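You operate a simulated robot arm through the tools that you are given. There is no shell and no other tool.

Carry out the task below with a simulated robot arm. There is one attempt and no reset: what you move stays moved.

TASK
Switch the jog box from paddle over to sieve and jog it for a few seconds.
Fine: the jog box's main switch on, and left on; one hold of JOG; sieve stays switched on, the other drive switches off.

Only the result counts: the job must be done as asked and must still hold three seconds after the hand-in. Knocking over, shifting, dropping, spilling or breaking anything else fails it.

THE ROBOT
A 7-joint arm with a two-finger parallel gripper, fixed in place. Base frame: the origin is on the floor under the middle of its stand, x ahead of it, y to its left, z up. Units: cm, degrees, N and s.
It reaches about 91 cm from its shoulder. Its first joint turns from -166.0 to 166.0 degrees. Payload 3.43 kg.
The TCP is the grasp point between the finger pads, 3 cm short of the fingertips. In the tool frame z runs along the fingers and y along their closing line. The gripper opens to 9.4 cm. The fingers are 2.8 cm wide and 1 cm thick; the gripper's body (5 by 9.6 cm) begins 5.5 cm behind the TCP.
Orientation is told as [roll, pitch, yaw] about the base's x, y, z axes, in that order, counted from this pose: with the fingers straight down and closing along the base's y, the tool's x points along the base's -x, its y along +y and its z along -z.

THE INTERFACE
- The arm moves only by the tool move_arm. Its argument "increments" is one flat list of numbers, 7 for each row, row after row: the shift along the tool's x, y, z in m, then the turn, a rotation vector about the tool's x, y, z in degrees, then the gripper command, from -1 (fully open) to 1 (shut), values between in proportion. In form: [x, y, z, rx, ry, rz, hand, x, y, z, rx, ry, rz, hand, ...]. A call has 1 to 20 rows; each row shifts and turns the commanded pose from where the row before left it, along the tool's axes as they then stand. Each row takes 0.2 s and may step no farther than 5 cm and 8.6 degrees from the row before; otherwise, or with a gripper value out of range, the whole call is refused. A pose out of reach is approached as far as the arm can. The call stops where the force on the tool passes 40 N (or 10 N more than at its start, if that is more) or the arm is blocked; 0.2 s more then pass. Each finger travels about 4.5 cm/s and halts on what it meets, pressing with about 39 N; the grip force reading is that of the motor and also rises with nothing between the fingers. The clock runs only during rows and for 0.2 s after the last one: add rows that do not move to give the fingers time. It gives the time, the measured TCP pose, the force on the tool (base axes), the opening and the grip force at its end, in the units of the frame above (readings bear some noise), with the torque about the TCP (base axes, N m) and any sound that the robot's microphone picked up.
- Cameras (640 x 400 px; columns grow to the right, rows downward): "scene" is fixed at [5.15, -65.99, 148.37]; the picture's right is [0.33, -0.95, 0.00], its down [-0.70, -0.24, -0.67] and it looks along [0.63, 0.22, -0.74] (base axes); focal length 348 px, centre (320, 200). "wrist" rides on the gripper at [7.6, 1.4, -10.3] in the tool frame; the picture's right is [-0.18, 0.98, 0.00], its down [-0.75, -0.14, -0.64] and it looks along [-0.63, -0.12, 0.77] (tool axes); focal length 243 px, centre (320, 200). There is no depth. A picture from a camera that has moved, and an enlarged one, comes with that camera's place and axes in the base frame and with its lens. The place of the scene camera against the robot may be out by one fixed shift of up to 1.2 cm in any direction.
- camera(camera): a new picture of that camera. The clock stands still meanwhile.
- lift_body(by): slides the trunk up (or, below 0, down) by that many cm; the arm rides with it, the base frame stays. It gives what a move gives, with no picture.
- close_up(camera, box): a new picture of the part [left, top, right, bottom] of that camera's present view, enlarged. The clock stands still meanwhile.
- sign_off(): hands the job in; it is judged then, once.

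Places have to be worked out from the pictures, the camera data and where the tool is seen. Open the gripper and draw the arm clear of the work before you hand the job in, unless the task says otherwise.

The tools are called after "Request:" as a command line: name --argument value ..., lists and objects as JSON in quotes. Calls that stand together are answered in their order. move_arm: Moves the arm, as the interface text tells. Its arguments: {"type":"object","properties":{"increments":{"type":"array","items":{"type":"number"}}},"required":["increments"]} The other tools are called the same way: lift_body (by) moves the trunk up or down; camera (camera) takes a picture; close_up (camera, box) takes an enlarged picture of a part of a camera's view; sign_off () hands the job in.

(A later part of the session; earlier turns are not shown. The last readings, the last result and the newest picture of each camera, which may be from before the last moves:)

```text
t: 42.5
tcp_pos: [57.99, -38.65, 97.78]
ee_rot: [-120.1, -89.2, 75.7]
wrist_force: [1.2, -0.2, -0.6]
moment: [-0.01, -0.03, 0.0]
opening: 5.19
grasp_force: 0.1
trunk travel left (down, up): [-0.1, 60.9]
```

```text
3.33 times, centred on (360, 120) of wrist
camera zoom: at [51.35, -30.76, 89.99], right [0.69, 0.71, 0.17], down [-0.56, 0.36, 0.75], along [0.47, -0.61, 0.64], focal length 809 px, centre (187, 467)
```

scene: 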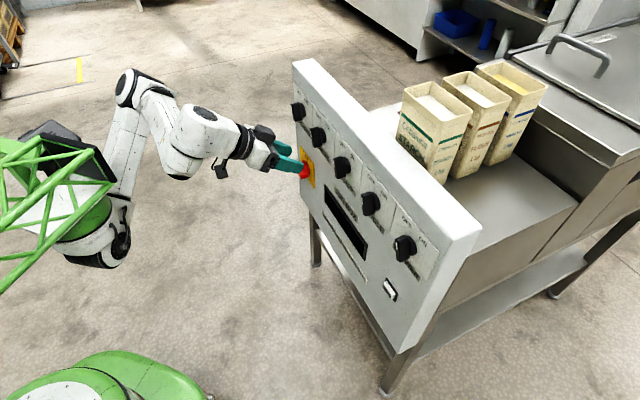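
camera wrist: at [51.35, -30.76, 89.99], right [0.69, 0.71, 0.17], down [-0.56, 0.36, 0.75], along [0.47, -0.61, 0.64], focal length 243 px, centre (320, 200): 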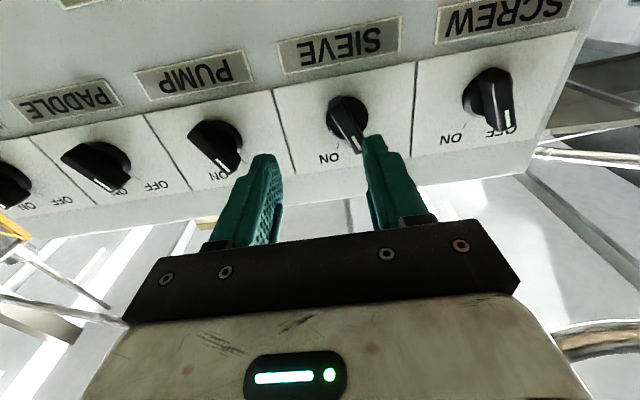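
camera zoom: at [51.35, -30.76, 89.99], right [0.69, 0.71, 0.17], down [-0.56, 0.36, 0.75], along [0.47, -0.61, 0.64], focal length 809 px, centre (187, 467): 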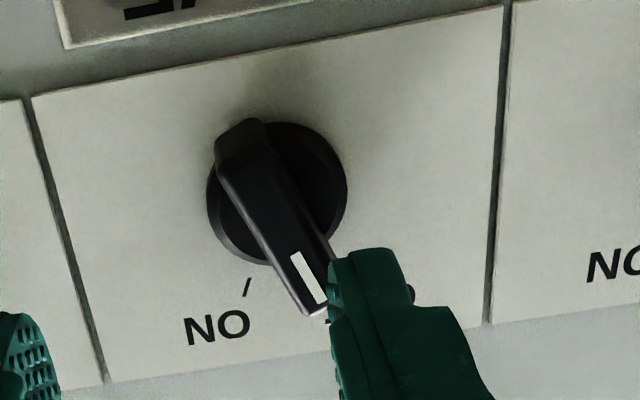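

SIEVE's bar centre is about s=15.8, z=98.4, tilted 21° toward OFF. I'll roll the gripper to match, align laterally, and approach to just short of full depth.

Request:
move_arm --increments '[0, 0, 0, 0, 0, -7, -0.1, 0, 0, 0, 0, 0, -7, -0.1, 0, 0, 0, 0, 0, -7, -0.1, -0.013, 0.0171, 0, 0, 0, 0, -0.1, 0, 0, 0.018, 0, 0, 0, -0.1, 0, 0, 0.018, 0, 0, 0, -0.1, 0, 0, 0.018, 0, 0, 0, -0.1, 0, 0, 0, 0, 0, 0, -0.1]'

Request:
camera --camera "wrist"

Request:
close_up --camera "scene" --box '[240, 80, 400, 200]'

```text
t: 44.3
tcp_pos: [62.91, -41.15, 98.52]
ee_rot: [-92.1, -69.2, 47.6]
wrist_force: [-1.0, -0.3, -0.3]
moment: [0.0, -0.02, -0.04]
opening: 5.19
grasp_force: 0.1
trunk travel left (down, up): [-0.1, 60.9]
```

```text
taken
camera wrist: at [54.44, -35.19, 90.77], right [0.69, 0.7, -0.18], down [-0.37, 0.55, 0.75], along [0.62, -0.45, 0.64], focal length 243 px, centre (320, 200)
```

wrist: 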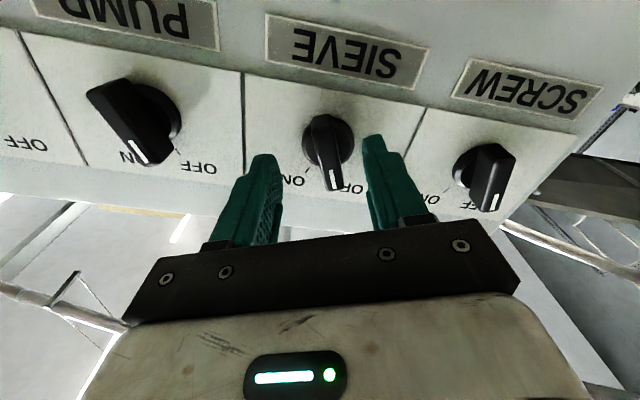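

```text
3.33 times, centred on (320, 140) of scene
camera zoom: at [5.15, -65.99, 148.37], right [0.33, -0.95, 0.0], down [-0.7, -0.24, -0.67], along [0.63, 0.22, -0.74], focal length 1160 px, centre (320, 400)
```

zoom: 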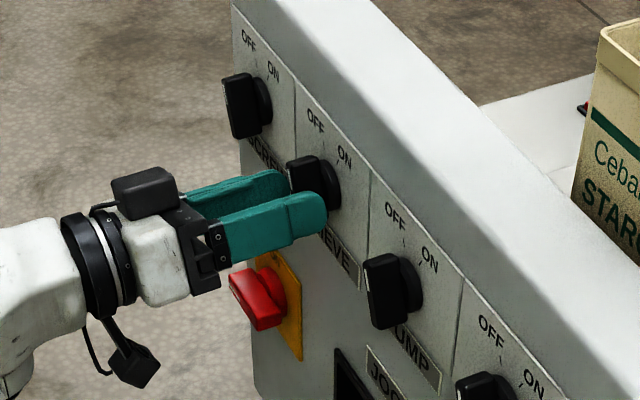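

I'm at s=15.4, and the bar sits slightly to the +y side of the finger midpoint. I'll shift 0.5 cm, go 1.25 cm deeper and close on it.

Request:
move_arm --increments '[0, 0.005, 0, 0, 0, 0, -0.1, 0, 0, 0.0125, 0, 0, 0, -0.1, 0, 0, 0, 0, 0, 0, 0.3, 0, 0, 0, 0, 0, 0, 0.6, 0, 0, 0, 0, 0, 0, 0.8, 0, 0, 0, 0, 0, 0, 1, 0, 0, 0, 0, 0, 0, 1, 0, 0, 0, 0, 0, 0, 1]'

Request:
close_up --camera "wrist" --box '[240, 80, 400, 200]'

```text
t: 46.1
tcp_pos: [64.18, -41.56, 98.43]
ee_rot: [-92.1, -69.3, 47.6]
wrist_force: [2.2, -0.5, -0.7]
moment: [-0.24, -0.2, -0.55]
opening: 1.27
grasp_force: 45.2
trunk travel left (down, up): [-0.1, 60.9]
```

```text
3.33 times, centred on (320, 140) of wrist
camera zoom: at [55.66, -35.66, 90.59], right [0.69, 0.7, -0.18], down [-0.37, 0.55, 0.75], along [0.62, -0.45, 0.64], focal length 809 px, centre (320, 400)
```

zoom: 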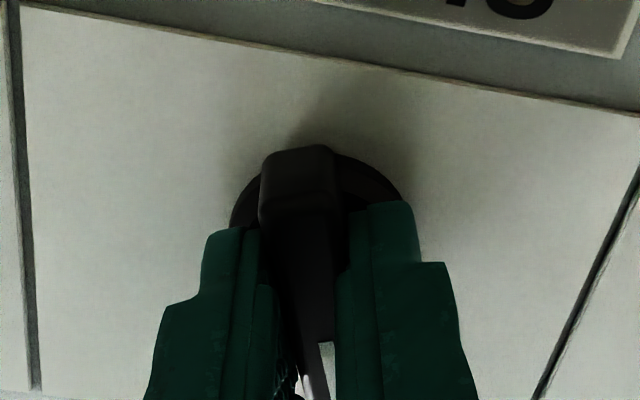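

SIEVE is gripped firmly with low side load. Turning it clockwise about 43° to ON.

Request:
move_arm --increments '[0, 0, 0, 0, 0, 5.4, 1, 0, 0, 0, 0, 0, 5.4, 1, 0, 0, 0, 0, 0, 5.4, 1, 0, 0, 0, 0, 0, 5.4, 1, 0, 0, 0, 0, 0, 5.4, 1, 0, 0, 0, 0, 0, 5.4, 1, 0, 0, 0, 0, 0, 5.4, 1, 0, 0, 0, 0, 0, 5.4, 1, 0, 0, 0, 0, 0, 0, 1]'

Request:
close_up --camera "scene" --box '[240, 80, 400, 200]'

```text
t: 48.1
tcp_pos: [64.04, -41.6, 98.29]
ee_rot: [92.0, -68.3, -136.5]
wrist_force: [-16.9, 3.6, 23.4]
moment: [-0.57, -0.64, -1.23]
opening: 1.29
grasp_force: 45.1
trunk travel left (down, up): [-0.1, 60.9]
```

```text
3.33 times, centred on (320, 140) of scene
camera zoom: at [5.15, -65.99, 148.37], right [0.33, -0.95, 0.0], down [-0.7, -0.24, -0.67], along [0.63, 0.22, -0.74], focal length 1160 px, centre (320, 400)
```

zoom: 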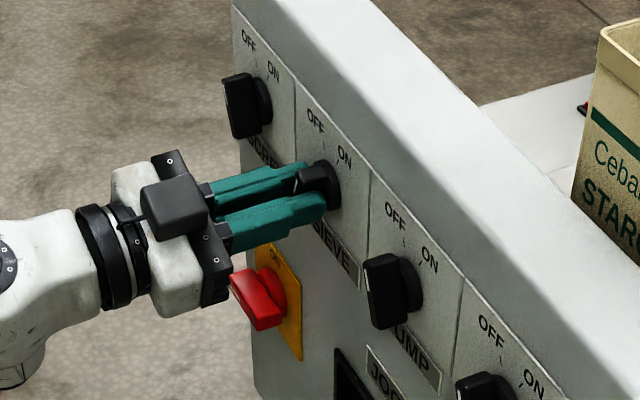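

SIEVE followed to the ON side with some side load. I'll release, retract and check its angle.

Request:
move_arm --increments '[0, 0, 0, 0, 0, 0, 0.5, 0, 0, 0, 0, 0, 0, 0.2, 0, 0, 0, 0, 0, 0, -0.1, 0, 0, 0, 0, 0, 0, -0.1, 0, 0, -0.015, 0, 0, 0, -0.1, 0, 0, -0.02, 0, 0, 0, -0.1, 0, 0, -0.02, 0, 0, 0, -0.1, 0, 0, 0, 0, 0, 0, -0.1]'

Request:
camera --camera "wrist"

Request:
close_up --camera "wrist" --box '[250, 40, 410, 160]'

Request:
close_up --camera "scene" --box '[240, 80, 400, 200]'

```text
t: 48.8
tcp_pos: [64.84, -41.07, 98.34]
ee_rot: [91.4, -68.7, -134.6]
wrist_force: [-13.4, 59.6, 3.7]
moment: [-0.03, 0.11, -0.3]
opening: 3.21
grasp_force: 0.1
trunk travel left (down, up): [-0.1, 60.9]
stopped in row 3: the force on the tool passed its limit at 43 N (the readings are from after the stop); the commanded pose is now the measured one
```

```text
taken
camera wrist: at [60.05, -31.15, 91.55], right [0.58, 0.62, 0.53], down [-0.75, 0.15, 0.65], along [0.32, -0.77, 0.55], focal length 243 px, centre (320, 200)
```

wrist: 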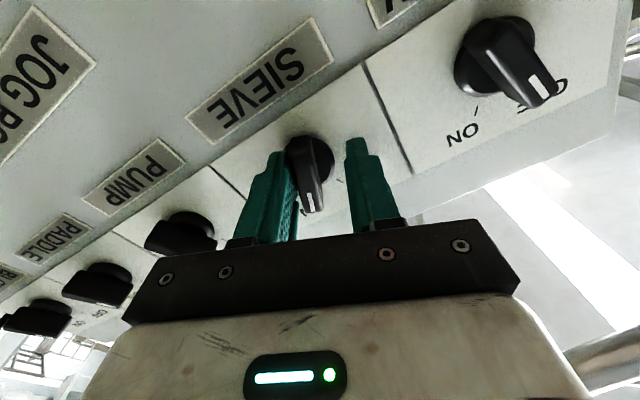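

```text
3.33 times, centred on (330, 100) of wrist
camera zoom: at [60.05, -31.15, 91.55], right [0.58, 0.62, 0.53], down [-0.75, 0.15, 0.65], along [0.32, -0.77, 0.55], focal length 809 px, centre (287, 533)
```

zoom: 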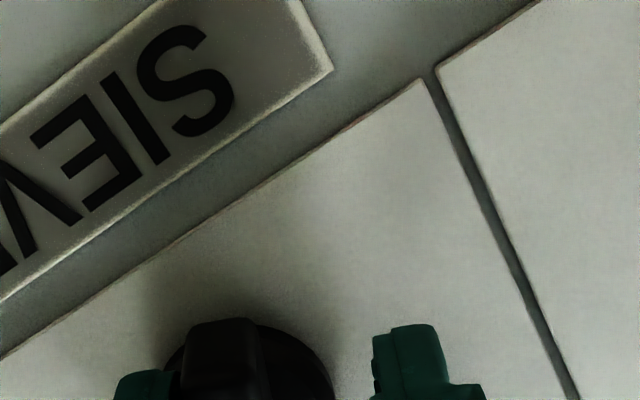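

```text
3.33 times, centred on (320, 140) of scene
camera zoom: at [5.15, -65.99, 148.37], right [0.33, -0.95, 0.0], down [-0.7, -0.24, -0.67], along [0.63, 0.22, -0.74], focal length 1160 px, centre (320, 400)
```

zoom: 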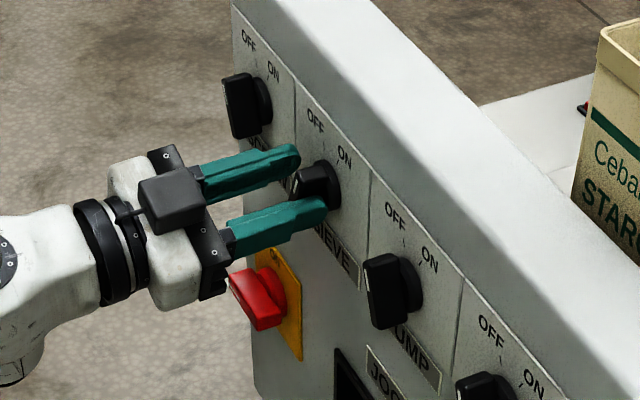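

After releasing, a finger is pressing the bar sideways and the tool has drifted to s≈16.8. I'll hold still with the current opening to see whether the force relaxes.

Request:
move_arm --increments '[0, 0, 0, 0, 0, 0, 0.3]'

Request:
camera --camera "scene"

```text
t: 49.2
tcp_pos: [64.52, -41.32, 98.05]
ee_rot: [90.8, -68.4, -134.6]
wrist_force: [-20.8, 53.7, 0.1]
moment: [-0.08, 0.1, -0.19]
opening: 1.99
grasp_force: 0.1
trunk travel left (down, up): [-0.1, 60.9]
```

```text
taken
```

scene: 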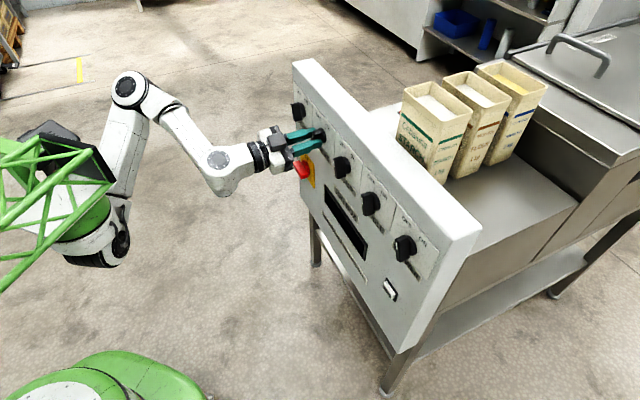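

The force persists and the opening shrank, so I need a look at the contact before moving again.

Request:
camera --camera "wrist"

Request:
close_up --camera "wrist" --box '[230, 100, 410, 230]'

Request:
close_up --camera "scene" --box '[260, 90, 380, 190]'

```text
taken
camera wrist: at [59.8, -31.48, 91.41], right [0.59, 0.61, 0.53], down [-0.75, 0.15, 0.65], along [0.31, -0.78, 0.55], focal length 243 px, centre (320, 200)
```

wrist: 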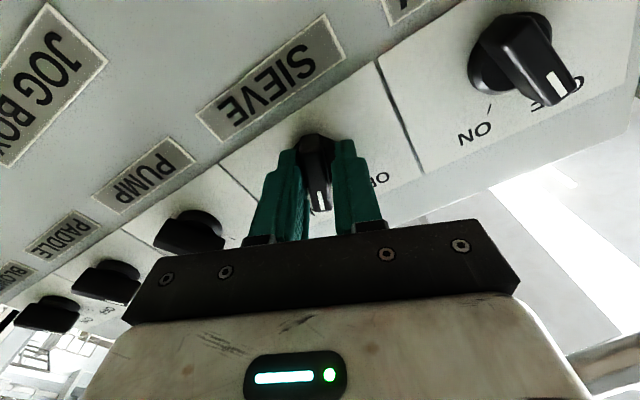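

```text
3.08 times, centred on (320, 165) of wrist
camera zoom: at [59.8, -31.48, 91.41], right [0.59, 0.61, 0.53], down [-0.75, 0.15, 0.65], along [0.31, -0.78, 0.55], focal length 746 px, centre (320, 308)
```

zoom: 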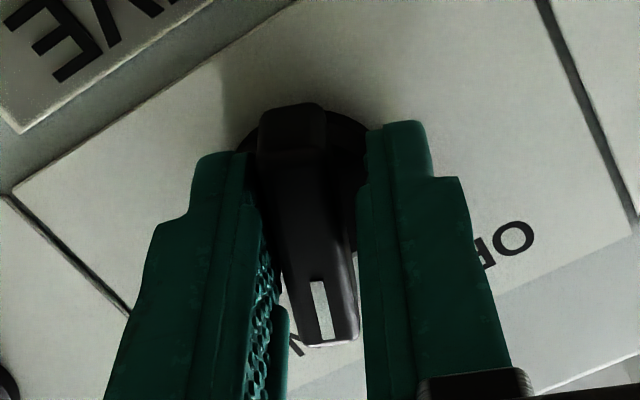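

```text
4.00 times, centred on (320, 140) of scene
camera zoom: at [5.15, -65.99, 148.37], right [0.33, -0.95, 0.0], down [-0.7, -0.24, -0.67], along [0.63, 0.22, -0.74], focal length 1391 px, centre (320, 440)
```

zoom: 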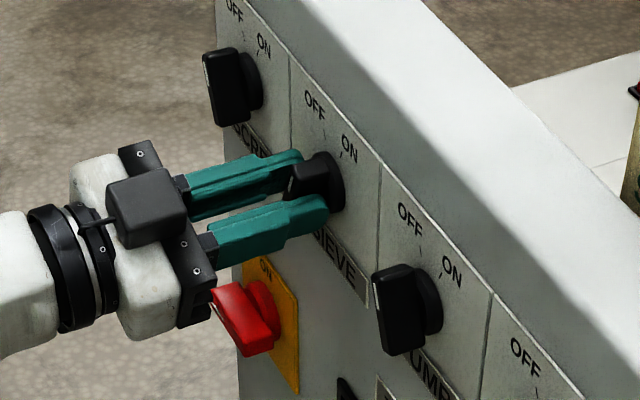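

The right finger touches the bar and the tool is being pushed back from the panel (about 50 N along −n), so a fingertip is probably pressed on the knob skirt. I'll back straight out a little to relieve it.

Request:
move_arm --increments '[0, 0, -0.006, 0, 0, 0, 0.3, 0, 0, 0, 0, 0, 0, 0.3]'

```text
t: 49.8
tcp_pos: [64.34, -40.99, 97.91]
ee_rot: [89.7, -68.9, -133.6]
wrist_force: [-0.5, 0.2, 0.7]
moment: [-0.02, 0.01, -0.03]
opening: 3.3
grasp_force: 0.1
trunk travel left (down, up): [-0.1, 60.9]
```

The force is gone and the opening is 3.3. Now retracting straight out and checking the SIEVE angle.

Request:
move_arm --increments '[0, 0, -0.012, 0, 0, 0, 0.2, 0, 0, -0.015, 0, 0, 0, 0.1, 0, 0, -0.02, 0, 0, 0, 0, 0, 0, -0.02, 0, 0, 0, -0.1, 0, 0, 0, 0, 0, 0, -0.1]'

Request:
camera --camera "wrist"

Request:
close_up --camera "wrist" --box '[250, 30, 410, 150]'

Request:
close_up --camera "scene" --box '[260, 80, 420, 200]'

```text
t: 51.0
tcp_pos: [59.13, -36.92, 99.1]
ee_rot: [96.3, -68.0, -140.6]
wrist_force: [-1.2, -0.6, -0.1]
moment: [-0.01, 0.01, -0.01]
opening: 5.18
grasp_force: 0.1
out of reach, approached as far as the arm can: row 4
trunk travel left (down, up): [-0.1, 60.9]
```

```text
taken
camera wrist: at [54.7, -27.05, 92.15], right [0.58, 0.62, 0.53], down [-0.76, 0.18, 0.62], along [0.29, -0.77, 0.57], focal length 243 px, centre (320, 200)
```

wrist: 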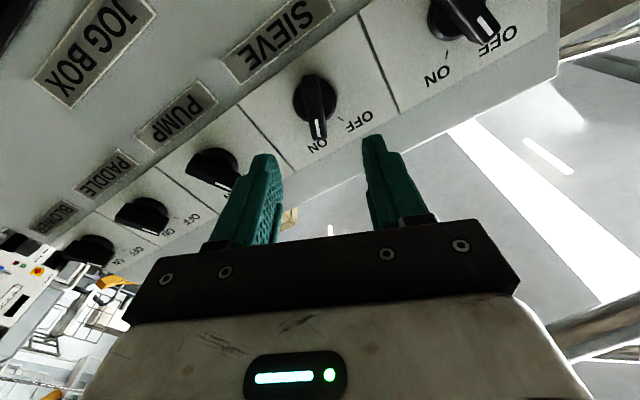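

```text
3.33 times, centred on (330, 90) of wrist
camera zoom: at [54.7, -27.05, 92.15], right [0.58, 0.62, 0.53], down [-0.76, 0.18, 0.62], along [0.29, -0.77, 0.57], focal length 809 px, centre (287, 567)
```

zoom: 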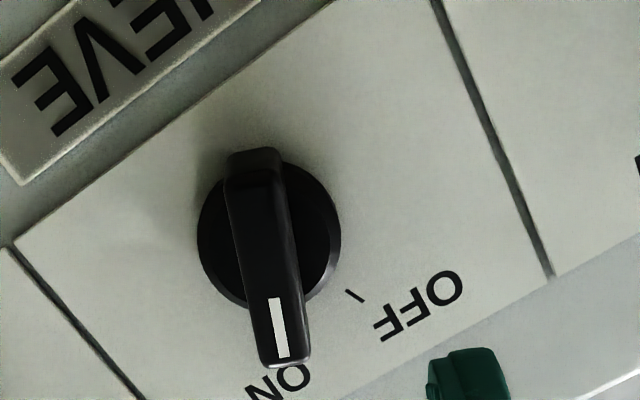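

```text
3.33 times, centred on (340, 140) of scene
camera zoom: at [5.15, -65.99, 148.37], right [0.33, -0.95, 0.0], down [-0.7, -0.24, -0.67], along [0.63, 0.22, -0.74], focal length 1160 px, centre (253, 400)
```

zoom: 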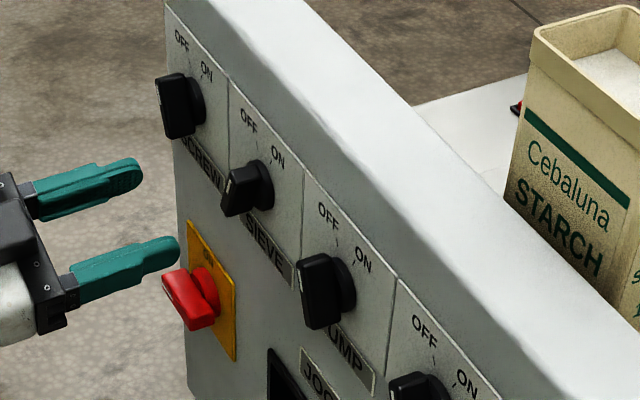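

SIEVE now reads ON, at the same angle PADDLE had before. Next is the main switch at s≈26, z≈80. To stay clear of the folding limit, I'll go back to s≈-7, work downward relative to a raised trunk, and then return to +s.

Request:
move_arm --increments '[-0.0169, -0.0421, 0, 0, 0, 0, 0, -0.0169, -0.0421, 0, 0, 0, 0, 0, -0.0169, -0.0421, 0, 0, 0, 0, 0, -0.0169, -0.0421, 0, 0, 0, 0, 0, -0.0169, -0.0421, 0, 1.1, 2.1, 0, 0, 0, 0, 0, 0, 0, -8.4, 0, 0, 0, 0, 0, 0, -8.4, 0, 0, 0, 0, 0, 0, -4.2, 0, 0, 0, 0, 0, 0, 0, 0]'

```text
t: 53.0
tcp_pos: [43.78, -52.88, 97.41]
ee_rot: [7.3, -87.0, -51.4]
wrist_force: [0.7, 0.0, 0.4]
moment: [0.02, 0.01, -0.01]
opening: 4.7
grasp_force: 0.0
trunk travel left (down, up): [-0.1, 60.9]
```

The roll is near zero at s=-6.4, z=97. Now I step the arm down while raising the trunk in stages.

Request:
move_arm --increments '[0.05, 0, 0, 0, -0.8, 0, 0, 0.05, 0, 0, 0, -0.8, 0, 0, 0.05, 0, 0, 0, -0.8, 0, 0, 0.05, 0, 0, 0, 0, 0, 0]'

Request:
lift_body --by 20

Request:
move_arm --increments '[0.05, 0, 0, 0, 0, 0, 0, 0.05, 0, 0, 0, 0, 0, 0, 0.05, 0, 0, 0, 0, 0, 0, 0.05, 0, 0, 0, 0, 0, 0]'

Request:
camera --camera "scene"

```text
t: 54.0
tcp_pos: [43.6, -52.41, 78.37]
ee_rot: [131.2, -89.4, -175.5]
wrist_force: [0.1, 0.4, 0.1]
moment: [-0.01, 0.02, 0.03]
opening: 4.72
grasp_force: 0.0
trunk travel left (down, up): [-0.1, 60.9]
```

```text
t: 56.2
tcp_pos: [43.55, -52.4, 98.31]
ee_rot: [119.3, -89.3, -163.5]
wrist_force: [-0.3, 0.3, -0.4]
moment: [0.0, 0.0, 0.01]
opening: 4.7
grasp_force: 0.1
trunk travel left (down, up): [-20.1, 40.9]
```

```text
t: 57.2
tcp_pos: [44.46, -53.95, 78.65]
ee_rot: [104.5, -89.4, -148.7]
wrist_force: [-0.1, 0.8, 0.5]
moment: [0.01, 0.04, 0.01]
opening: 4.7
grasp_force: 0.0
out of reach, approached as far as the arm can: row 3, 4
trunk travel left (down, up): [-20.1, 40.9]
```

```text
taken
```

scene: 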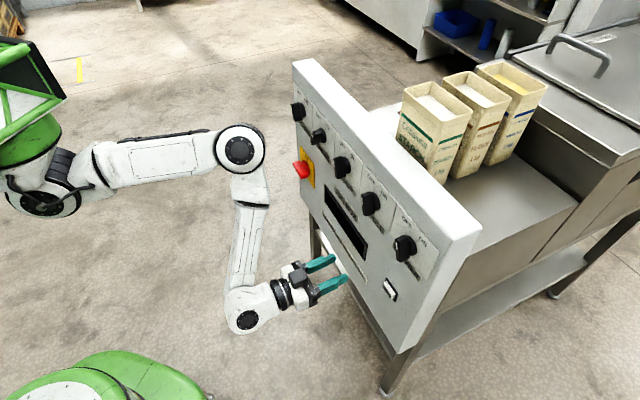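

Those flags fit a minimum wrist-to-shoulder distance of about 30 cm, and the model predicts the main switch is reachable with the trunk near +12 cm. I'll set that height, go to z≈80 and roll the gripper −90° so the fingers close vertically.

Request:
lift_body --by -8.1

Request:
move_arm --increments '[-0.046, 0, 0.004, 0, 0, 0, 0, -0.046, 0, 0.004, 0, 0, 0, 0, 0, 0, 0, 0, 0, -8.2, 0, 0, 0, 0, 0, 0, -8.2, 0, 0, 0, 0, 0, 0, -8.2, 0, 0, 0, 0, 0, 0, -8.2, 0, 0, 0, 0, 0, 0, -8.2, 0, 0, 0, 0, 0, 0, -8.2, 0, 0, 0, 0, 0, 0, -8.2, 0, 0, 0, 0, 0, 0, -8.2, 0, 0, 0, 0, 0, 0, -8.2, 0, 0, 0, 0, 0, 0, -8.2, 0, 0, 0, 0, 0, 0, -8, 0, 0, 0, 0, 0, 0, 0, 0]'

Request:
camera --camera "scene"

```text
t: 58.4
tcp_pos: [44.42, -53.87, 70.39]
ee_rot: [102.1, -89.4, -146.3]
wrist_force: [-0.4, 0.2, 0.1]
moment: [-0.02, 0.01, 0.0]
opening: 4.69
grasp_force: 0.1
trunk travel left (down, up): [-12.0, 49.0]
```

```text
t: 61.4
tcp_pos: [44.97, -54.36, 79.66]
ee_rot: [-90.1, -0.6, 45.8]
wrist_force: [0.1, 0.3, 0.3]
moment: [0.02, 0.07, 0.0]
opening: 4.7
grasp_force: 0.0
trunk travel left (down, up): [-12.0, 49.0]
```

```text
taken
```

scene: 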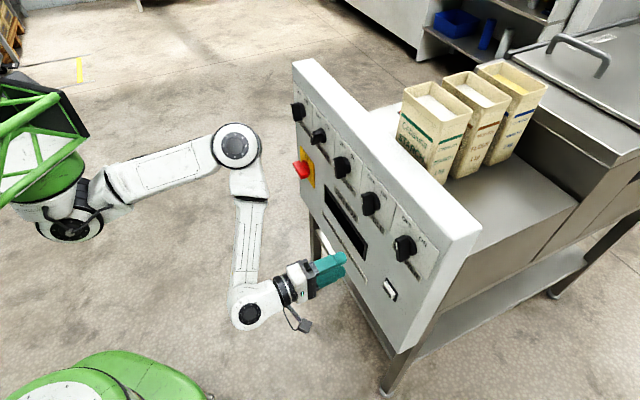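

Rolled −90° with no limits hit; fingers now close vertically at z≈79.7. Now sliding along the panel (fingertips about 3 cm short of the red handle's front) toward s≈26.

Request:
move_arm --increments '[-0.041, 0.0004, 0.0006, 0, 0, 0, 0, -0.041, 0.0004, 0.0006, 0, 0, 0, 0, -0.041, 0.0004, 0.0006, 0, 0, 0, 0, -0.041, 0.0004, 0.0006, 0, 0, 0, 0, -0.041, 0.0004, 0.0006, 0, 0, 0, 0, 0, 0, 0, 0, 0, 0, 0]'

Request:
camera --camera "wrist"

```text
t: 62.8
tcp_pos: [51.69, -43.58, 83.15]
ee_rot: [-88.9, -0.6, 46.7]
wrist_force: [-0.6, 0.3, 0.6]
moment: [-0.03, -0.05, 0.0]
opening: 4.69
grasp_force: 0.0
out of reach, approached as far as the arm can: row 2, 3, 4, 5
trunk travel left (down, up): [-12.0, 49.0]
```

```text
taken
camera wrist: at [38.84, -42.05, 81.7], right [0.12, 0.15, -0.98], down [0.05, 0.99, 0.16], along [0.99, -0.07, 0.11], focal length 243 px, centre (320, 200)
```

wrist: 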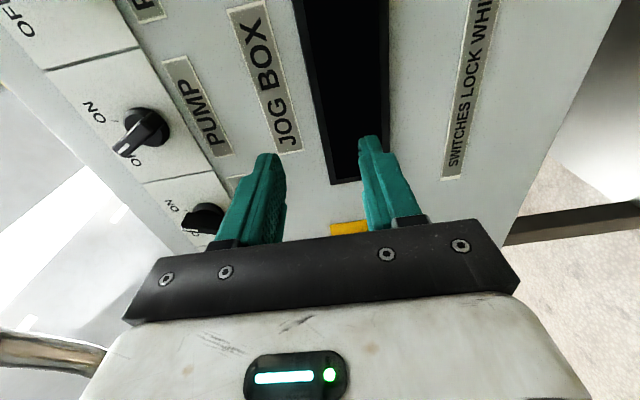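

At this height the level tool can't get past s≈5, so gripping the main switch square-on isn't available. Instead I'll push its lever with closed fingertips from a downward-tilted pose, which reaches further: roll back, tilt to p≈40° and close the fingers.

Request:
move_arm --increments '[0, 0, 0, 0, 0, 8.3, 0, 0, 0, 0, 0, 0, 8.3, 0.3, 0, 0, 0, 0, 0, 8.3, 0.6, 0, 0, 0, 0, 0, 8.3, 1, 0, 0, 0, 0, 0, 8.3, 1, 0, 0, 0, 0, 0, 8.3, 1, 0, 0, 0, 0, 0, 8.3, 1, 0, 0, 0, 0, 0, 8.3, 1, 0, 0, 0, 0, 0, 8.3, 1, 0, 0, 0, 0, 0, 8.3, 1, 0, 0, 0, 0, 0, 7.0, 1, 0, 0, 0, 0, 8.3, 0, 1, 0, 0, 0, 0, 8.3, 0, 1, 0, 0, 0, 0, 8.3, 0, 1, 0, 0, 0, 0, 8.3, 0, 1, 0, 0, 0, 0, 8.3, 0, 1, 0, 0, 0, 0, 8.3, 0, 1, 0, 0, 0, 0, 0, 0, 1]'

Request:
lift_body --by -11.9

Request:
camera --camera "wrist"

```text
t: 66.6
tcp_pos: [51.54, -43.61, 83.85]
ee_rot: [0.7, -40.3, -44.7]
wrist_force: [-0.9, 0.6, -0.9]
moment: [-0.01, 0.0, 0.0]
opening: 0.0
grasp_force: 32.7
out of reach, approached as far as the arm can: row 1
trunk travel left (down, up): [-12.0, 49.0]
```

```text
t: 68.1
tcp_pos: [51.47, -43.61, 72.0]
ee_rot: [0.7, -40.3, -44.7]
wrist_force: [-0.9, 0.8, 0.4]
moment: [-0.01, 0.01, 0.02]
opening: 0.0
grasp_force: 32.9
trunk travel left (down, up): [-0.1, 60.9]
```

```text
taken
camera wrist: at [43.35, -34.17, 74.76], right [0.78, 0.61, 0.13], down [0.01, -0.22, 0.98], along [0.62, -0.76, -0.18], focal length 243 px, centre (320, 200)
```

wrist: 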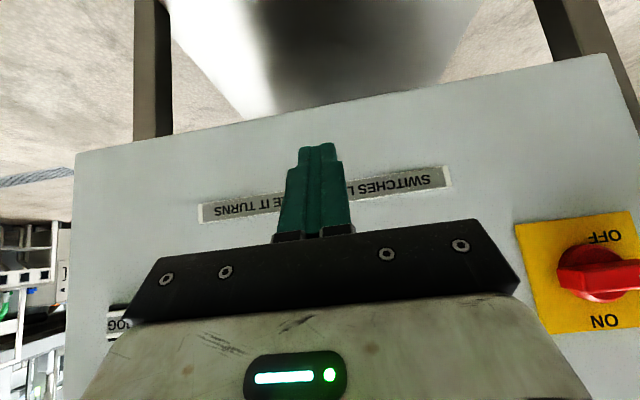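

With p≈40° and fingers closed, I'll rise to z≈88 (above the main switch) and slide toward s≈23.

Request:
move_arm --increments '[-0.0259, 0, -0.0305, 0, 0, 0, 1, -0.0259, 0, -0.0305, 0, 0, 0, 1, -0.0259, 0, -0.0305, 0, 0, 0, 1, -0.0259, 0, -0.0305, 0, 0, 0, 1, 0, 0.044, 0, 0, 0, 0, 1, 0, 0.044, 0, 0, 0, 0, 1, 0, 0.044, 0, 0, 0, 0, 1, 0, 0.044, 0, 0, 0, 0, 1, 0, 0, 0, 0, 0, 0, 1]'

Request:
camera --camera "scene"

Request:
camera --camera "wrist"

```text
t: 70.1
tcp_pos: [63.65, -31.06, 87.98]
ee_rot: [0.8, -40.4, -44.7]
wrist_force: [0.0, 0.0, -0.2]
moment: [0.0, -0.01, -0.02]
opening: 0.0
grasp_force: 33.0
trunk travel left (down, up): [-0.1, 60.9]
```

```text
taken
```

scene: 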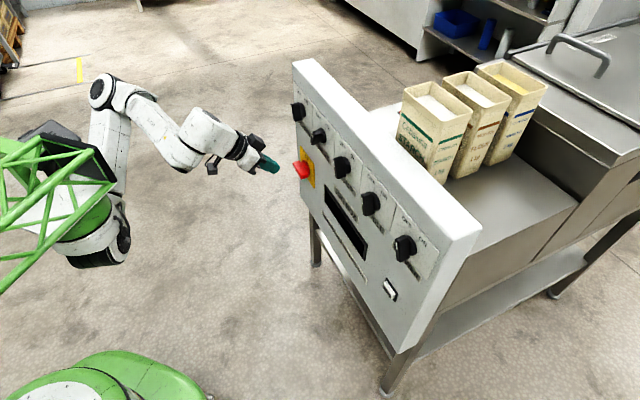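

```text
taken
camera wrist: at [55.49, -21.54, 90.97], right [0.78, 0.61, 0.13], down [0.01, -0.22, 0.98], along [0.62, -0.76, -0.18], focal length 243 px, centre (320, 200)
```

wrist: 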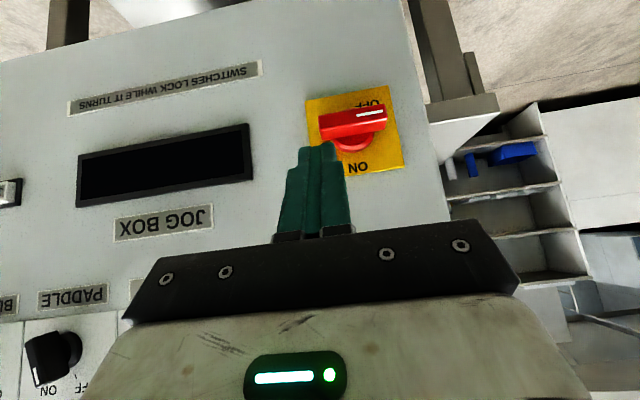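

The p≈40° pose reaches s≈23 with no limits. I'll zoom on the main switch from here to fix its geometry.

Request:
close_up --camera "wrist" --box '[290, 70, 430, 190]'

Request:
close_up --camera "scene" --box '[240, 110, 360, 200]'

```text
3.33 times, centred on (360, 130) of wrist
camera zoom: at [55.49, -21.54, 90.97], right [0.78, 0.61, 0.13], down [0.01, -0.22, 0.98], along [0.62, -0.76, -0.18], focal length 809 px, centre (187, 433)
```

zoom: 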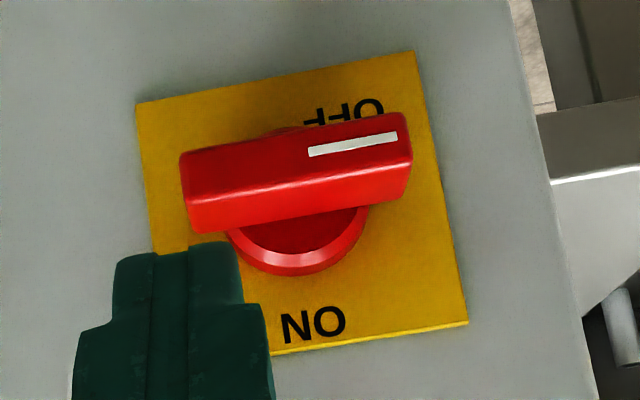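

```text
4.44 times, centred on (300, 155) of scene
camera zoom: at [5.15, -65.99, 148.37], right [0.33, -0.95, 0.0], down [-0.7, -0.24, -0.67], along [0.63, 0.22, -0.74], focal length 1546 px, centre (409, 400)
```

zoom: 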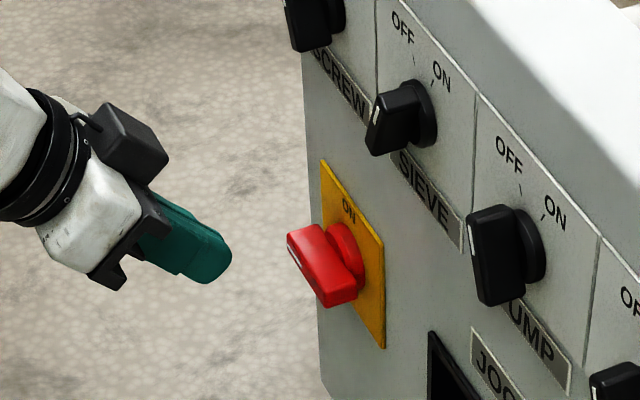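

Main switch geometry: axis at s≈26.2, z≈79.8, lever about 6.5 cm long and 3.4 cm proud, currently horizontal. Pushing its right end (s≈23.5) down turns it clockwise toward ON, so I'll bring the closed fingertip just above that end.

Request:
move_arm --increments '[-0.00935, 0.0014, 0.0191, 0, 0, 0, 1, -0.00935, 0.0014, 0.0191, 0, 0, 0, 1, -0.00935, 0.0014, 0.0191, 0, 0, 0, 1, -0.00935, 0.0014, 0.0191, 0, 0, 0, 1, 0, 0, 0, 0, 0, 0, 1]'

Request:
camera --camera "wrist"

Request:
close_up --camera "wrist" --box '[270, 70, 430, 190]'

Request:
close_up --camera "scene" --box '[240, 110, 360, 200]'

```text
t: 71.3
tcp_pos: [69.56, -36.32, 84.68]
ee_rot: [0.8, -40.3, -44.7]
wrist_force: [0.8, 0.0, 0.3]
moment: [0.02, -0.01, -0.03]
opening: 0.0
grasp_force: 33.0
trunk travel left (down, up): [-0.1, 60.9]
```

```text
taken
camera wrist: at [61.51, -26.7, 87.56], right [0.78, 0.61, 0.13], down [0.01, -0.22, 0.98], along [0.62, -0.76, -0.18], focal length 243 px, centre (320, 200)
```

wrist: 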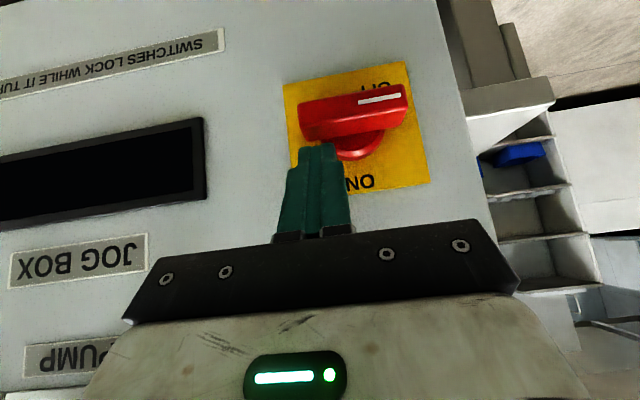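

```text
3.33 times, centred on (350, 130) of wrist
camera zoom: at [61.51, -26.7, 87.56], right [0.78, 0.61, 0.13], down [0.01, -0.22, 0.98], along [0.62, -0.76, -0.18], focal length 809 px, centre (220, 433)
```

zoom: 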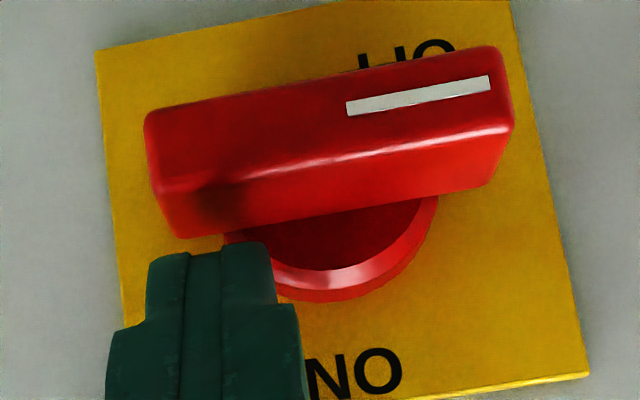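

```text
4.44 times, centred on (300, 155) of scene
camera zoom: at [5.15, -65.99, 148.37], right [0.33, -0.95, 0.0], down [-0.7, -0.24, -0.67], along [0.63, 0.22, -0.74], focal length 1546 px, centre (409, 400)
```

zoom: 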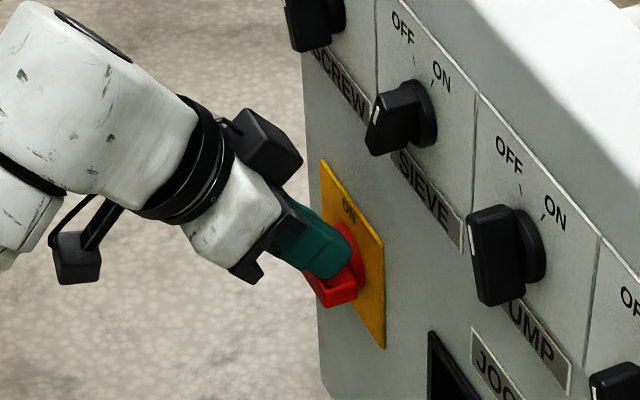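

The tip sits just above the right end of the lever. Pushing down 3 cm in small steps while watching the force.

Request:
move_arm --increments '[0.00389, 0, 0.00457, 0, 0, 0, 1, 0.00389, 0, 0.00457, 0, 0, 0, 1, 0.00389, 0, 0.00457, 0, 0, 0, 1, 0.00389, 0, 0.00457, 0, 0, 0, 1, 0.00389, 0, 0.00457, 0, 0, 0, 1]'

Request:
close_up --camera "wrist" --box '[270, 50, 430, 170]'

Request:
close_up --camera "scene" --box '[240, 110, 360, 200]'

```text
t: 72.5
tcp_pos: [69.08, -36.55, 82.16]
ee_rot: [-0.1, -40.8, -45.4]
wrist_force: [-8.2, -23.0, 3.9]
moment: [-0.37, 0.03, -0.7]
opening: 0.01
grasp_force: 33.0
trunk travel left (down, up): [-0.1, 60.9]
stopped in row 5: the force on the tool passed its limit at 42 N (the readings are from after the stop); the commanded pose is now the measured one
```

```text
3.33 times, centred on (350, 110) of wrist
camera zoom: at [61.14, -26.88, 84.78], right [0.8, 0.59, 0.12], down [0.01, -0.2, 0.98], along [0.6, -0.78, -0.17], focal length 809 px, centre (220, 500)
```

zoom: 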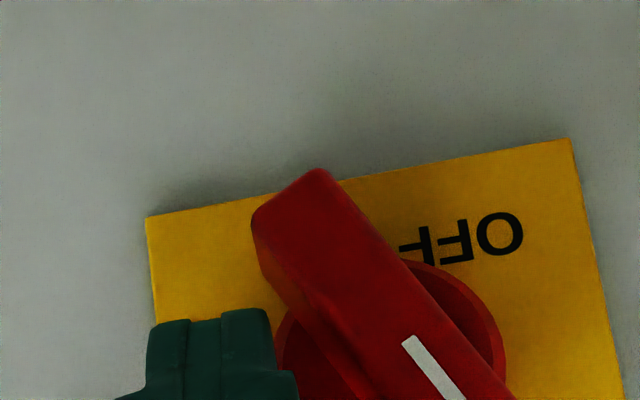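

```text
4.44 times, centred on (300, 155) of scene
camera zoom: at [5.15, -65.99, 148.37], right [0.33, -0.95, 0.0], down [-0.7, -0.24, -0.67], along [0.63, 0.22, -0.74], focal length 1546 px, centre (409, 400)
```

zoom: 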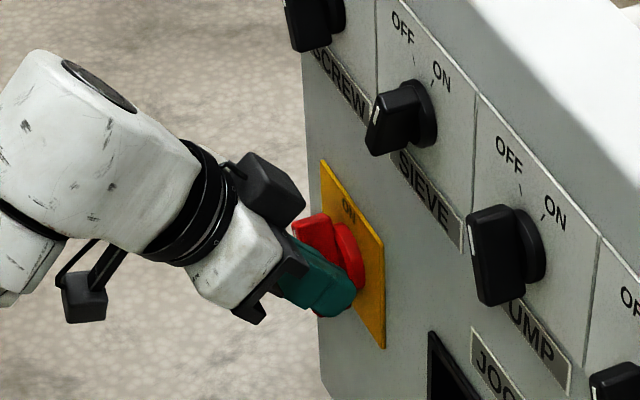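

The lever turned about 50° before the force stop. Now I'll back off sideways slightly, go lower beside its lower end, and then push that end toward +s to finish the turn.

Request:
move_arm --increments '[0, -0.006, 0, 0, 0, 0, 1, 0.00473, 0, 0.00549, 0, 0, 0, 1, 0.00473, 0, 0.00549, 0, 0, 0, 1, 0.00473, 0, 0.00549, 0, 0, 0, 1, 0.00473, 0, 0.00549, 0, 0, 0, 1, 0, 0, 0, 0, 0, 0, 1]'

Request:
camera --camera "wrist"

Request:
close_up --camera "scene" --box '[240, 110, 360, 200]'

```text
t: 73.9
tcp_pos: [68.9, -36.88, 78.92]
ee_rot: [0.2, -40.5, -45.0]
wrist_force: [-0.7, 0.4, 0.2]
moment: [0.0, 0.04, 0.03]
opening: 0.0
grasp_force: 32.8
trunk travel left (down, up): [-0.1, 60.9]
```

```text
taken
camera wrist: at [60.89, -27.17, 81.77], right [0.79, 0.6, 0.12], down [0.01, -0.21, 0.98], along [0.61, -0.77, -0.17], focal length 243 px, centre (320, 200)
```

wrist: 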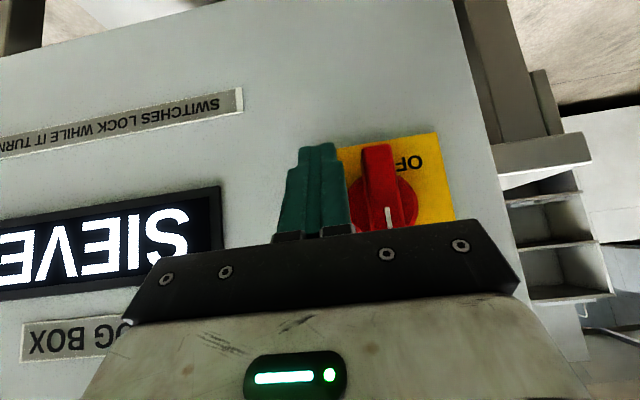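

```text
4.44 times, centred on (300, 155) of scene
camera zoom: at [5.15, -65.99, 148.37], right [0.33, -0.95, 0.0], down [-0.7, -0.24, -0.67], along [0.63, 0.22, -0.74], focal length 1546 px, centre (409, 400)
```

zoom: 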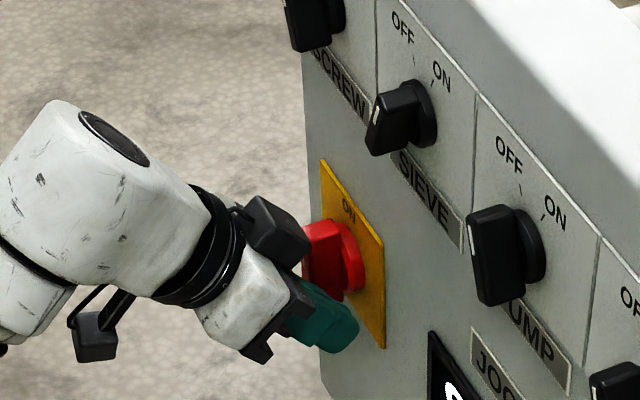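

The main switch snapped to ON, and the display is lit and shows "SIEVE". I'll check both up close.

Request:
close_up --camera "wrist" --box '[320, 120, 460, 240]'

Request:
close_up --camera "scene" --box '[290, 150, 450, 290]'

```text
3.33 times, centred on (390, 180) of wrist
camera zoom: at [60.89, -27.17, 81.77], right [0.79, 0.6, 0.12], down [0.01, -0.21, 0.98], along [0.61, -0.77, -0.17], focal length 809 px, centre (87, 267)
```

zoom: 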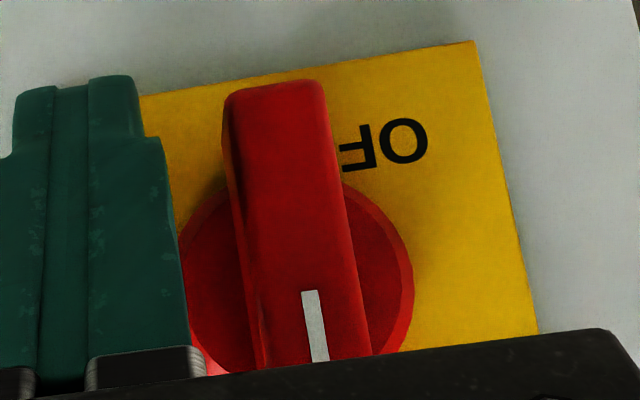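

```text
2.86 times, centred on (370, 220) of scene
camera zoom: at [5.15, -65.99, 148.37], right [0.33, -0.95, 0.0], down [-0.7, -0.24, -0.67], along [0.63, 0.22, -0.74], focal length 994 px, centre (177, 143)
```

zoom: 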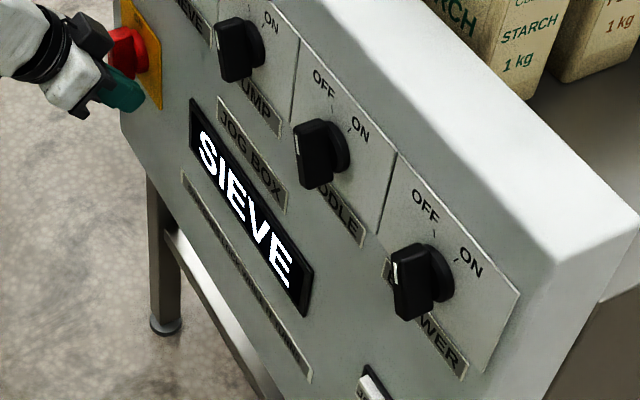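

Lever vertical, pointer at ON, display shows SIEVE. I'll withdraw from the lever, slide along to the JOG button (s≈-17, z≈80) and then level the tool there.

Request:
move_arm --increments '[0, -0.01, 0, 0, 0, 0, 1, 0.0304, 0, -0.026, 0, 0, 0, 1, 0.0304, 0, -0.026, 0, 0, 0, 1, 0, -0.048, 0, 0, 0, 0, 1, 0, -0.048, 0, 0, 0, 0, 1, 0, -0.048, 0, 0, 0, 0, 1, 0, -0.048, 0, 0, 0, 0, 1, 0, -0.048, 0, 0, 0, 0, 1, 0, -0.048, 0, 0, 0, 0, 1, 0, -0.048, 0, 0, 0, 0, 1, 0, -0.048, 0, 0, 0, 0, 1, 0, 0, 0, 0, 0, 0, 1]'

Request:
camera --camera "scene"

```text
t: 76.5
tcp_pos: [36.19, -59.6, 78.85]
ee_rot: [0.2, -40.7, -45.1]
wrist_force: [-0.4, -0.7, 0.1]
moment: [0.0, -0.01, 0.03]
opening: 0.01
grasp_force: 33.1
out of reach, approached as far as the arm can: row 3
trunk travel left (down, up): [-0.1, 60.9]
```

```text
taken
```

scene: 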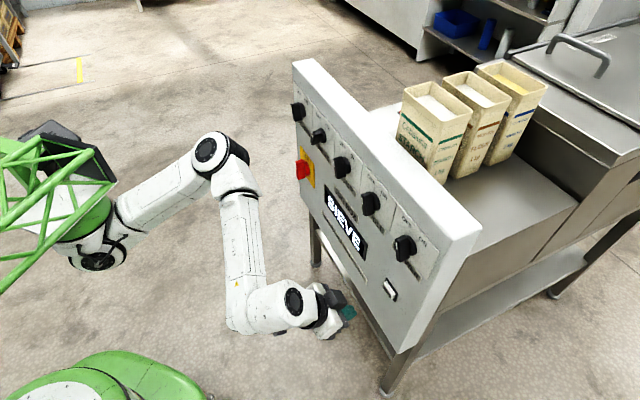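

I'm at s≈-16.6, n≈67.7. Now levelling the tool to face the panel squarely and looking at the JOG button.

Request:
move_arm --increments '[0, 0, 0, 0, -8.2, 0, 1, 0, 0, 0, 0, -8.2, 0, 1, 0, 0, 0, 0, -8.2, 0, 1, 0, 0, 0, 0, -8.2, 0, 1, 0, 0, 0, 0, -8.2, 0, 1, 0, 0, 0, 0, -8.2, 0, 1, 0, 0, 0, 0, 0, 0, 1]'

Request:
camera --camera "wrist"

Request:
close_up --camera "wrist" --box '[240, 50, 400, 190]'

```text
t: 78.1
tcp_pos: [35.99, -59.58, 78.86]
ee_rot: [28.2, -89.8, -73.1]
wrist_force: [-0.4, -0.1, 0.8]
moment: [-0.03, -0.03, -0.02]
opening: 0.0
grasp_force: 32.5
trunk travel left (down, up): [-0.1, 60.9]
```

```text
taken
camera wrist: at [29.63, -51.62, 71.27], right [0.69, 0.69, 0.19], down [-0.55, 0.35, 0.76], along [0.46, -0.63, 0.63], focal length 243 px, centre (320, 200)
```

wrist: 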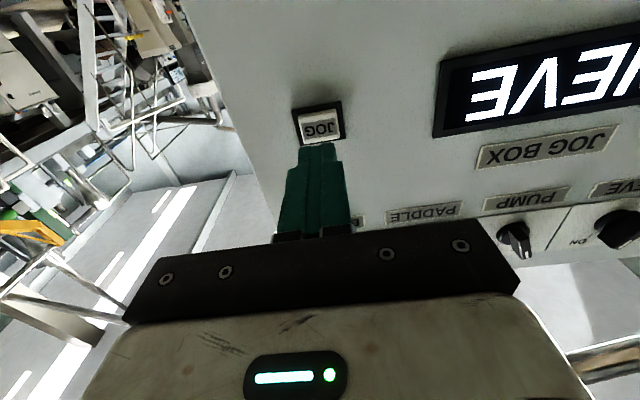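

```text
2.86 times, centred on (320, 120) of wrist
camera zoom: at [29.63, -51.62, 71.27], right [0.69, 0.69, 0.19], down [-0.55, 0.35, 0.76], along [0.46, -0.63, 0.63], focal length 693 px, centre (320, 429)
```

zoom: 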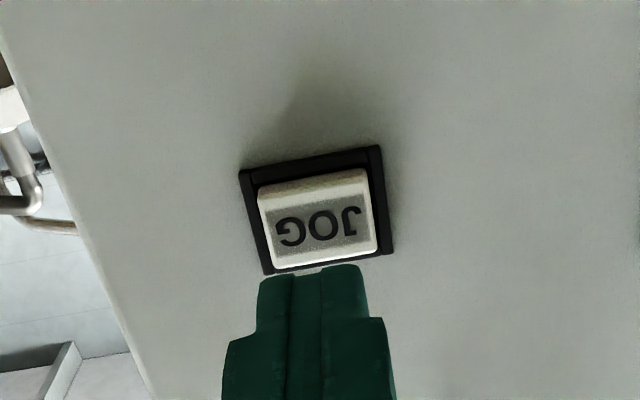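

The tool is square to the panel at s≈-16.7, with the button slightly higher at z≈80.1. I'll centre on it and roll −90° so the closed fingertip (2.8 wide × about 2 tall) fits inside the button face.

Request:
move_arm --increments '[-0.0125, 0.001, 0, 0, 0, 0, 1, 0, 0, 0, 0, 0, -8.2, 1, 0, 0, 0, 0, 0, -8.2, 1, 0, 0, 0, 0, 0, -8.2, 1, 0, 0, 0, 0, 0, -8.2, 1, 0, 0, 0, 0, 0, -8.2, 1, 0, 0, 0, 0, 0, -8.2, 1, 0, 0, 0, 0, 0, -8.2, 1, 0, 0, 0, 0, 0, -8.2, 1, 0, 0, 0, 0, 0, -8.2, 1, 0, 0, 0, 0, 0, -8.2, 1, 0, 0, 0, 0, 0, -8, 1, 0, 0, 0, 0, 0, 0, 1]'

Request:
camera --camera "wrist"

Request:
close_up --camera "wrist" --box '[240, 50, 400, 190]'

Request:
close_up --camera "scene" --box '[320, 230, 440, 330]'

```text
t: 80.9
tcp_pos: [36.18, -59.64, 80.22]
ee_rot: [-89.6, 0.0, 45.1]
wrist_force: [0.0, 0.2, 0.5]
moment: [0.02, -0.01, -0.01]
opening: 0.0
grasp_force: 32.4
trunk travel left (down, up): [-0.1, 60.9]
```

```text
taken
camera wrist: at [23.33, -58.0, 78.72], right [0.13, 0.13, -0.98], down [0.08, 0.99, 0.14], along [0.99, -0.1, 0.11], focal length 243 px, centre (320, 200)
```

wrist: 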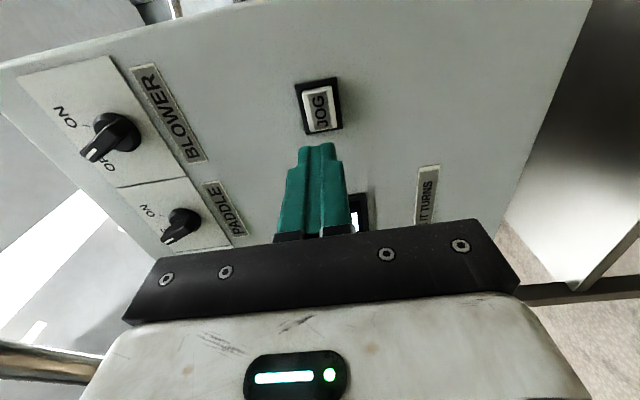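

```text
2.86 times, centred on (320, 120) of wrist
camera zoom: at [23.33, -58.0, 78.72], right [0.13, 0.13, -0.98], down [0.08, 0.99, 0.14], along [0.99, -0.1, 0.11], focal length 693 px, centre (320, 429)
```

zoom: 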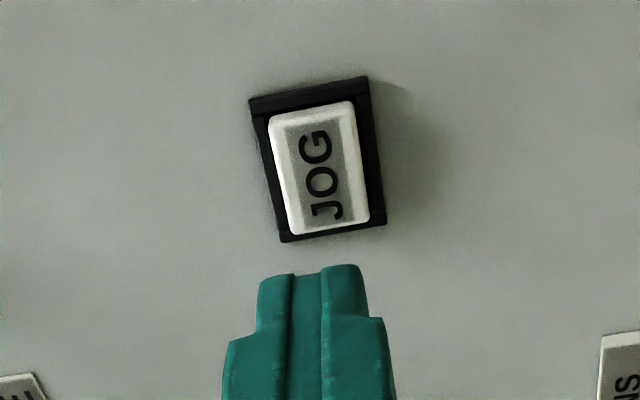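

```text
4.00 times, centred on (380, 280) of scene
camera zoom: at [5.15, -65.99, 148.37], right [0.33, -0.95, 0.0], down [-0.7, -0.24, -0.67], along [0.63, 0.22, -0.74], focal length 1391 px, centre (80, -120)
```

zoom: 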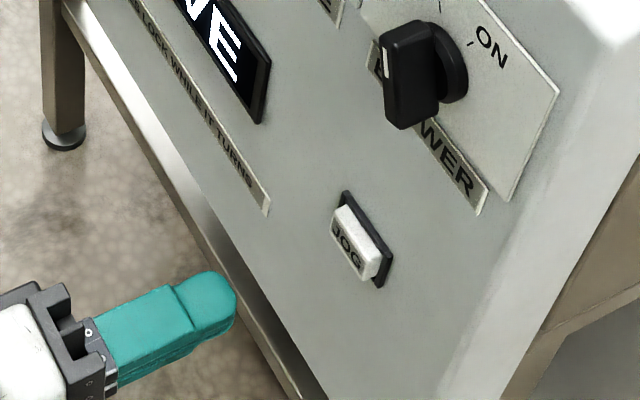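

Button centre is about s=-16.75, z=80.15, within 0.2 cm of the tool axis. I'll trim that and advance to just short of the button face (tip n≈77.2).

Request:
move_arm --increments '[0.0015, 0.0007, 0.022, 0, 0, 0, 1, 0, 0, 0.022, 0, 0, 0, 1, 0, 0, 0.014, 0, 0, 0, 1, 0, 0, 0.006, 0, 0, 0, 1, 0, 0, 0, 0, 0, 0, 1]'

Request:
close_up --camera "wrist" --box '[240, 70, 400, 190]'

Request:
close_up --camera "scene" --box '[320, 230, 440, 330]'

```text
t: 82.1
tcp_pos: [40.62, -64.32, 80.02]
ee_rot: [-89.7, -0.1, 45.0]
wrist_force: [0.3, -1.1, -0.4]
moment: [0.04, -0.01, 0.0]
opening: 0.01
grasp_force: 32.9
trunk travel left (down, up): [-0.1, 60.9]
```

```text
3.33 times, centred on (320, 130) of wrist
camera zoom: at [27.78, -62.6, 78.65], right [0.13, 0.14, -0.98], down [0.08, 0.99, 0.15], along [0.99, -0.1, 0.12], focal length 809 px, centre (320, 433)
```

zoom: 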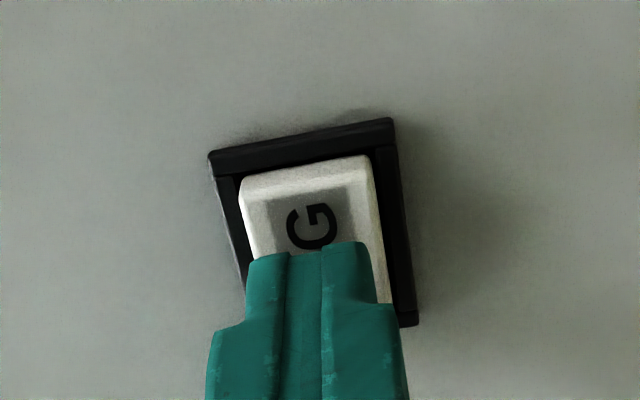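

```text
4.00 times, centred on (380, 280) of scene
camera zoom: at [5.15, -65.99, 148.37], right [0.33, -0.95, 0.0], down [-0.7, -0.24, -0.67], along [0.63, 0.22, -0.74], focal length 1391 px, centre (80, -120)
```

zoom: 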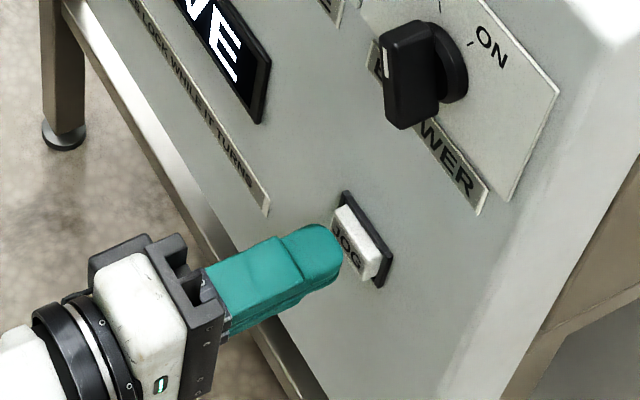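

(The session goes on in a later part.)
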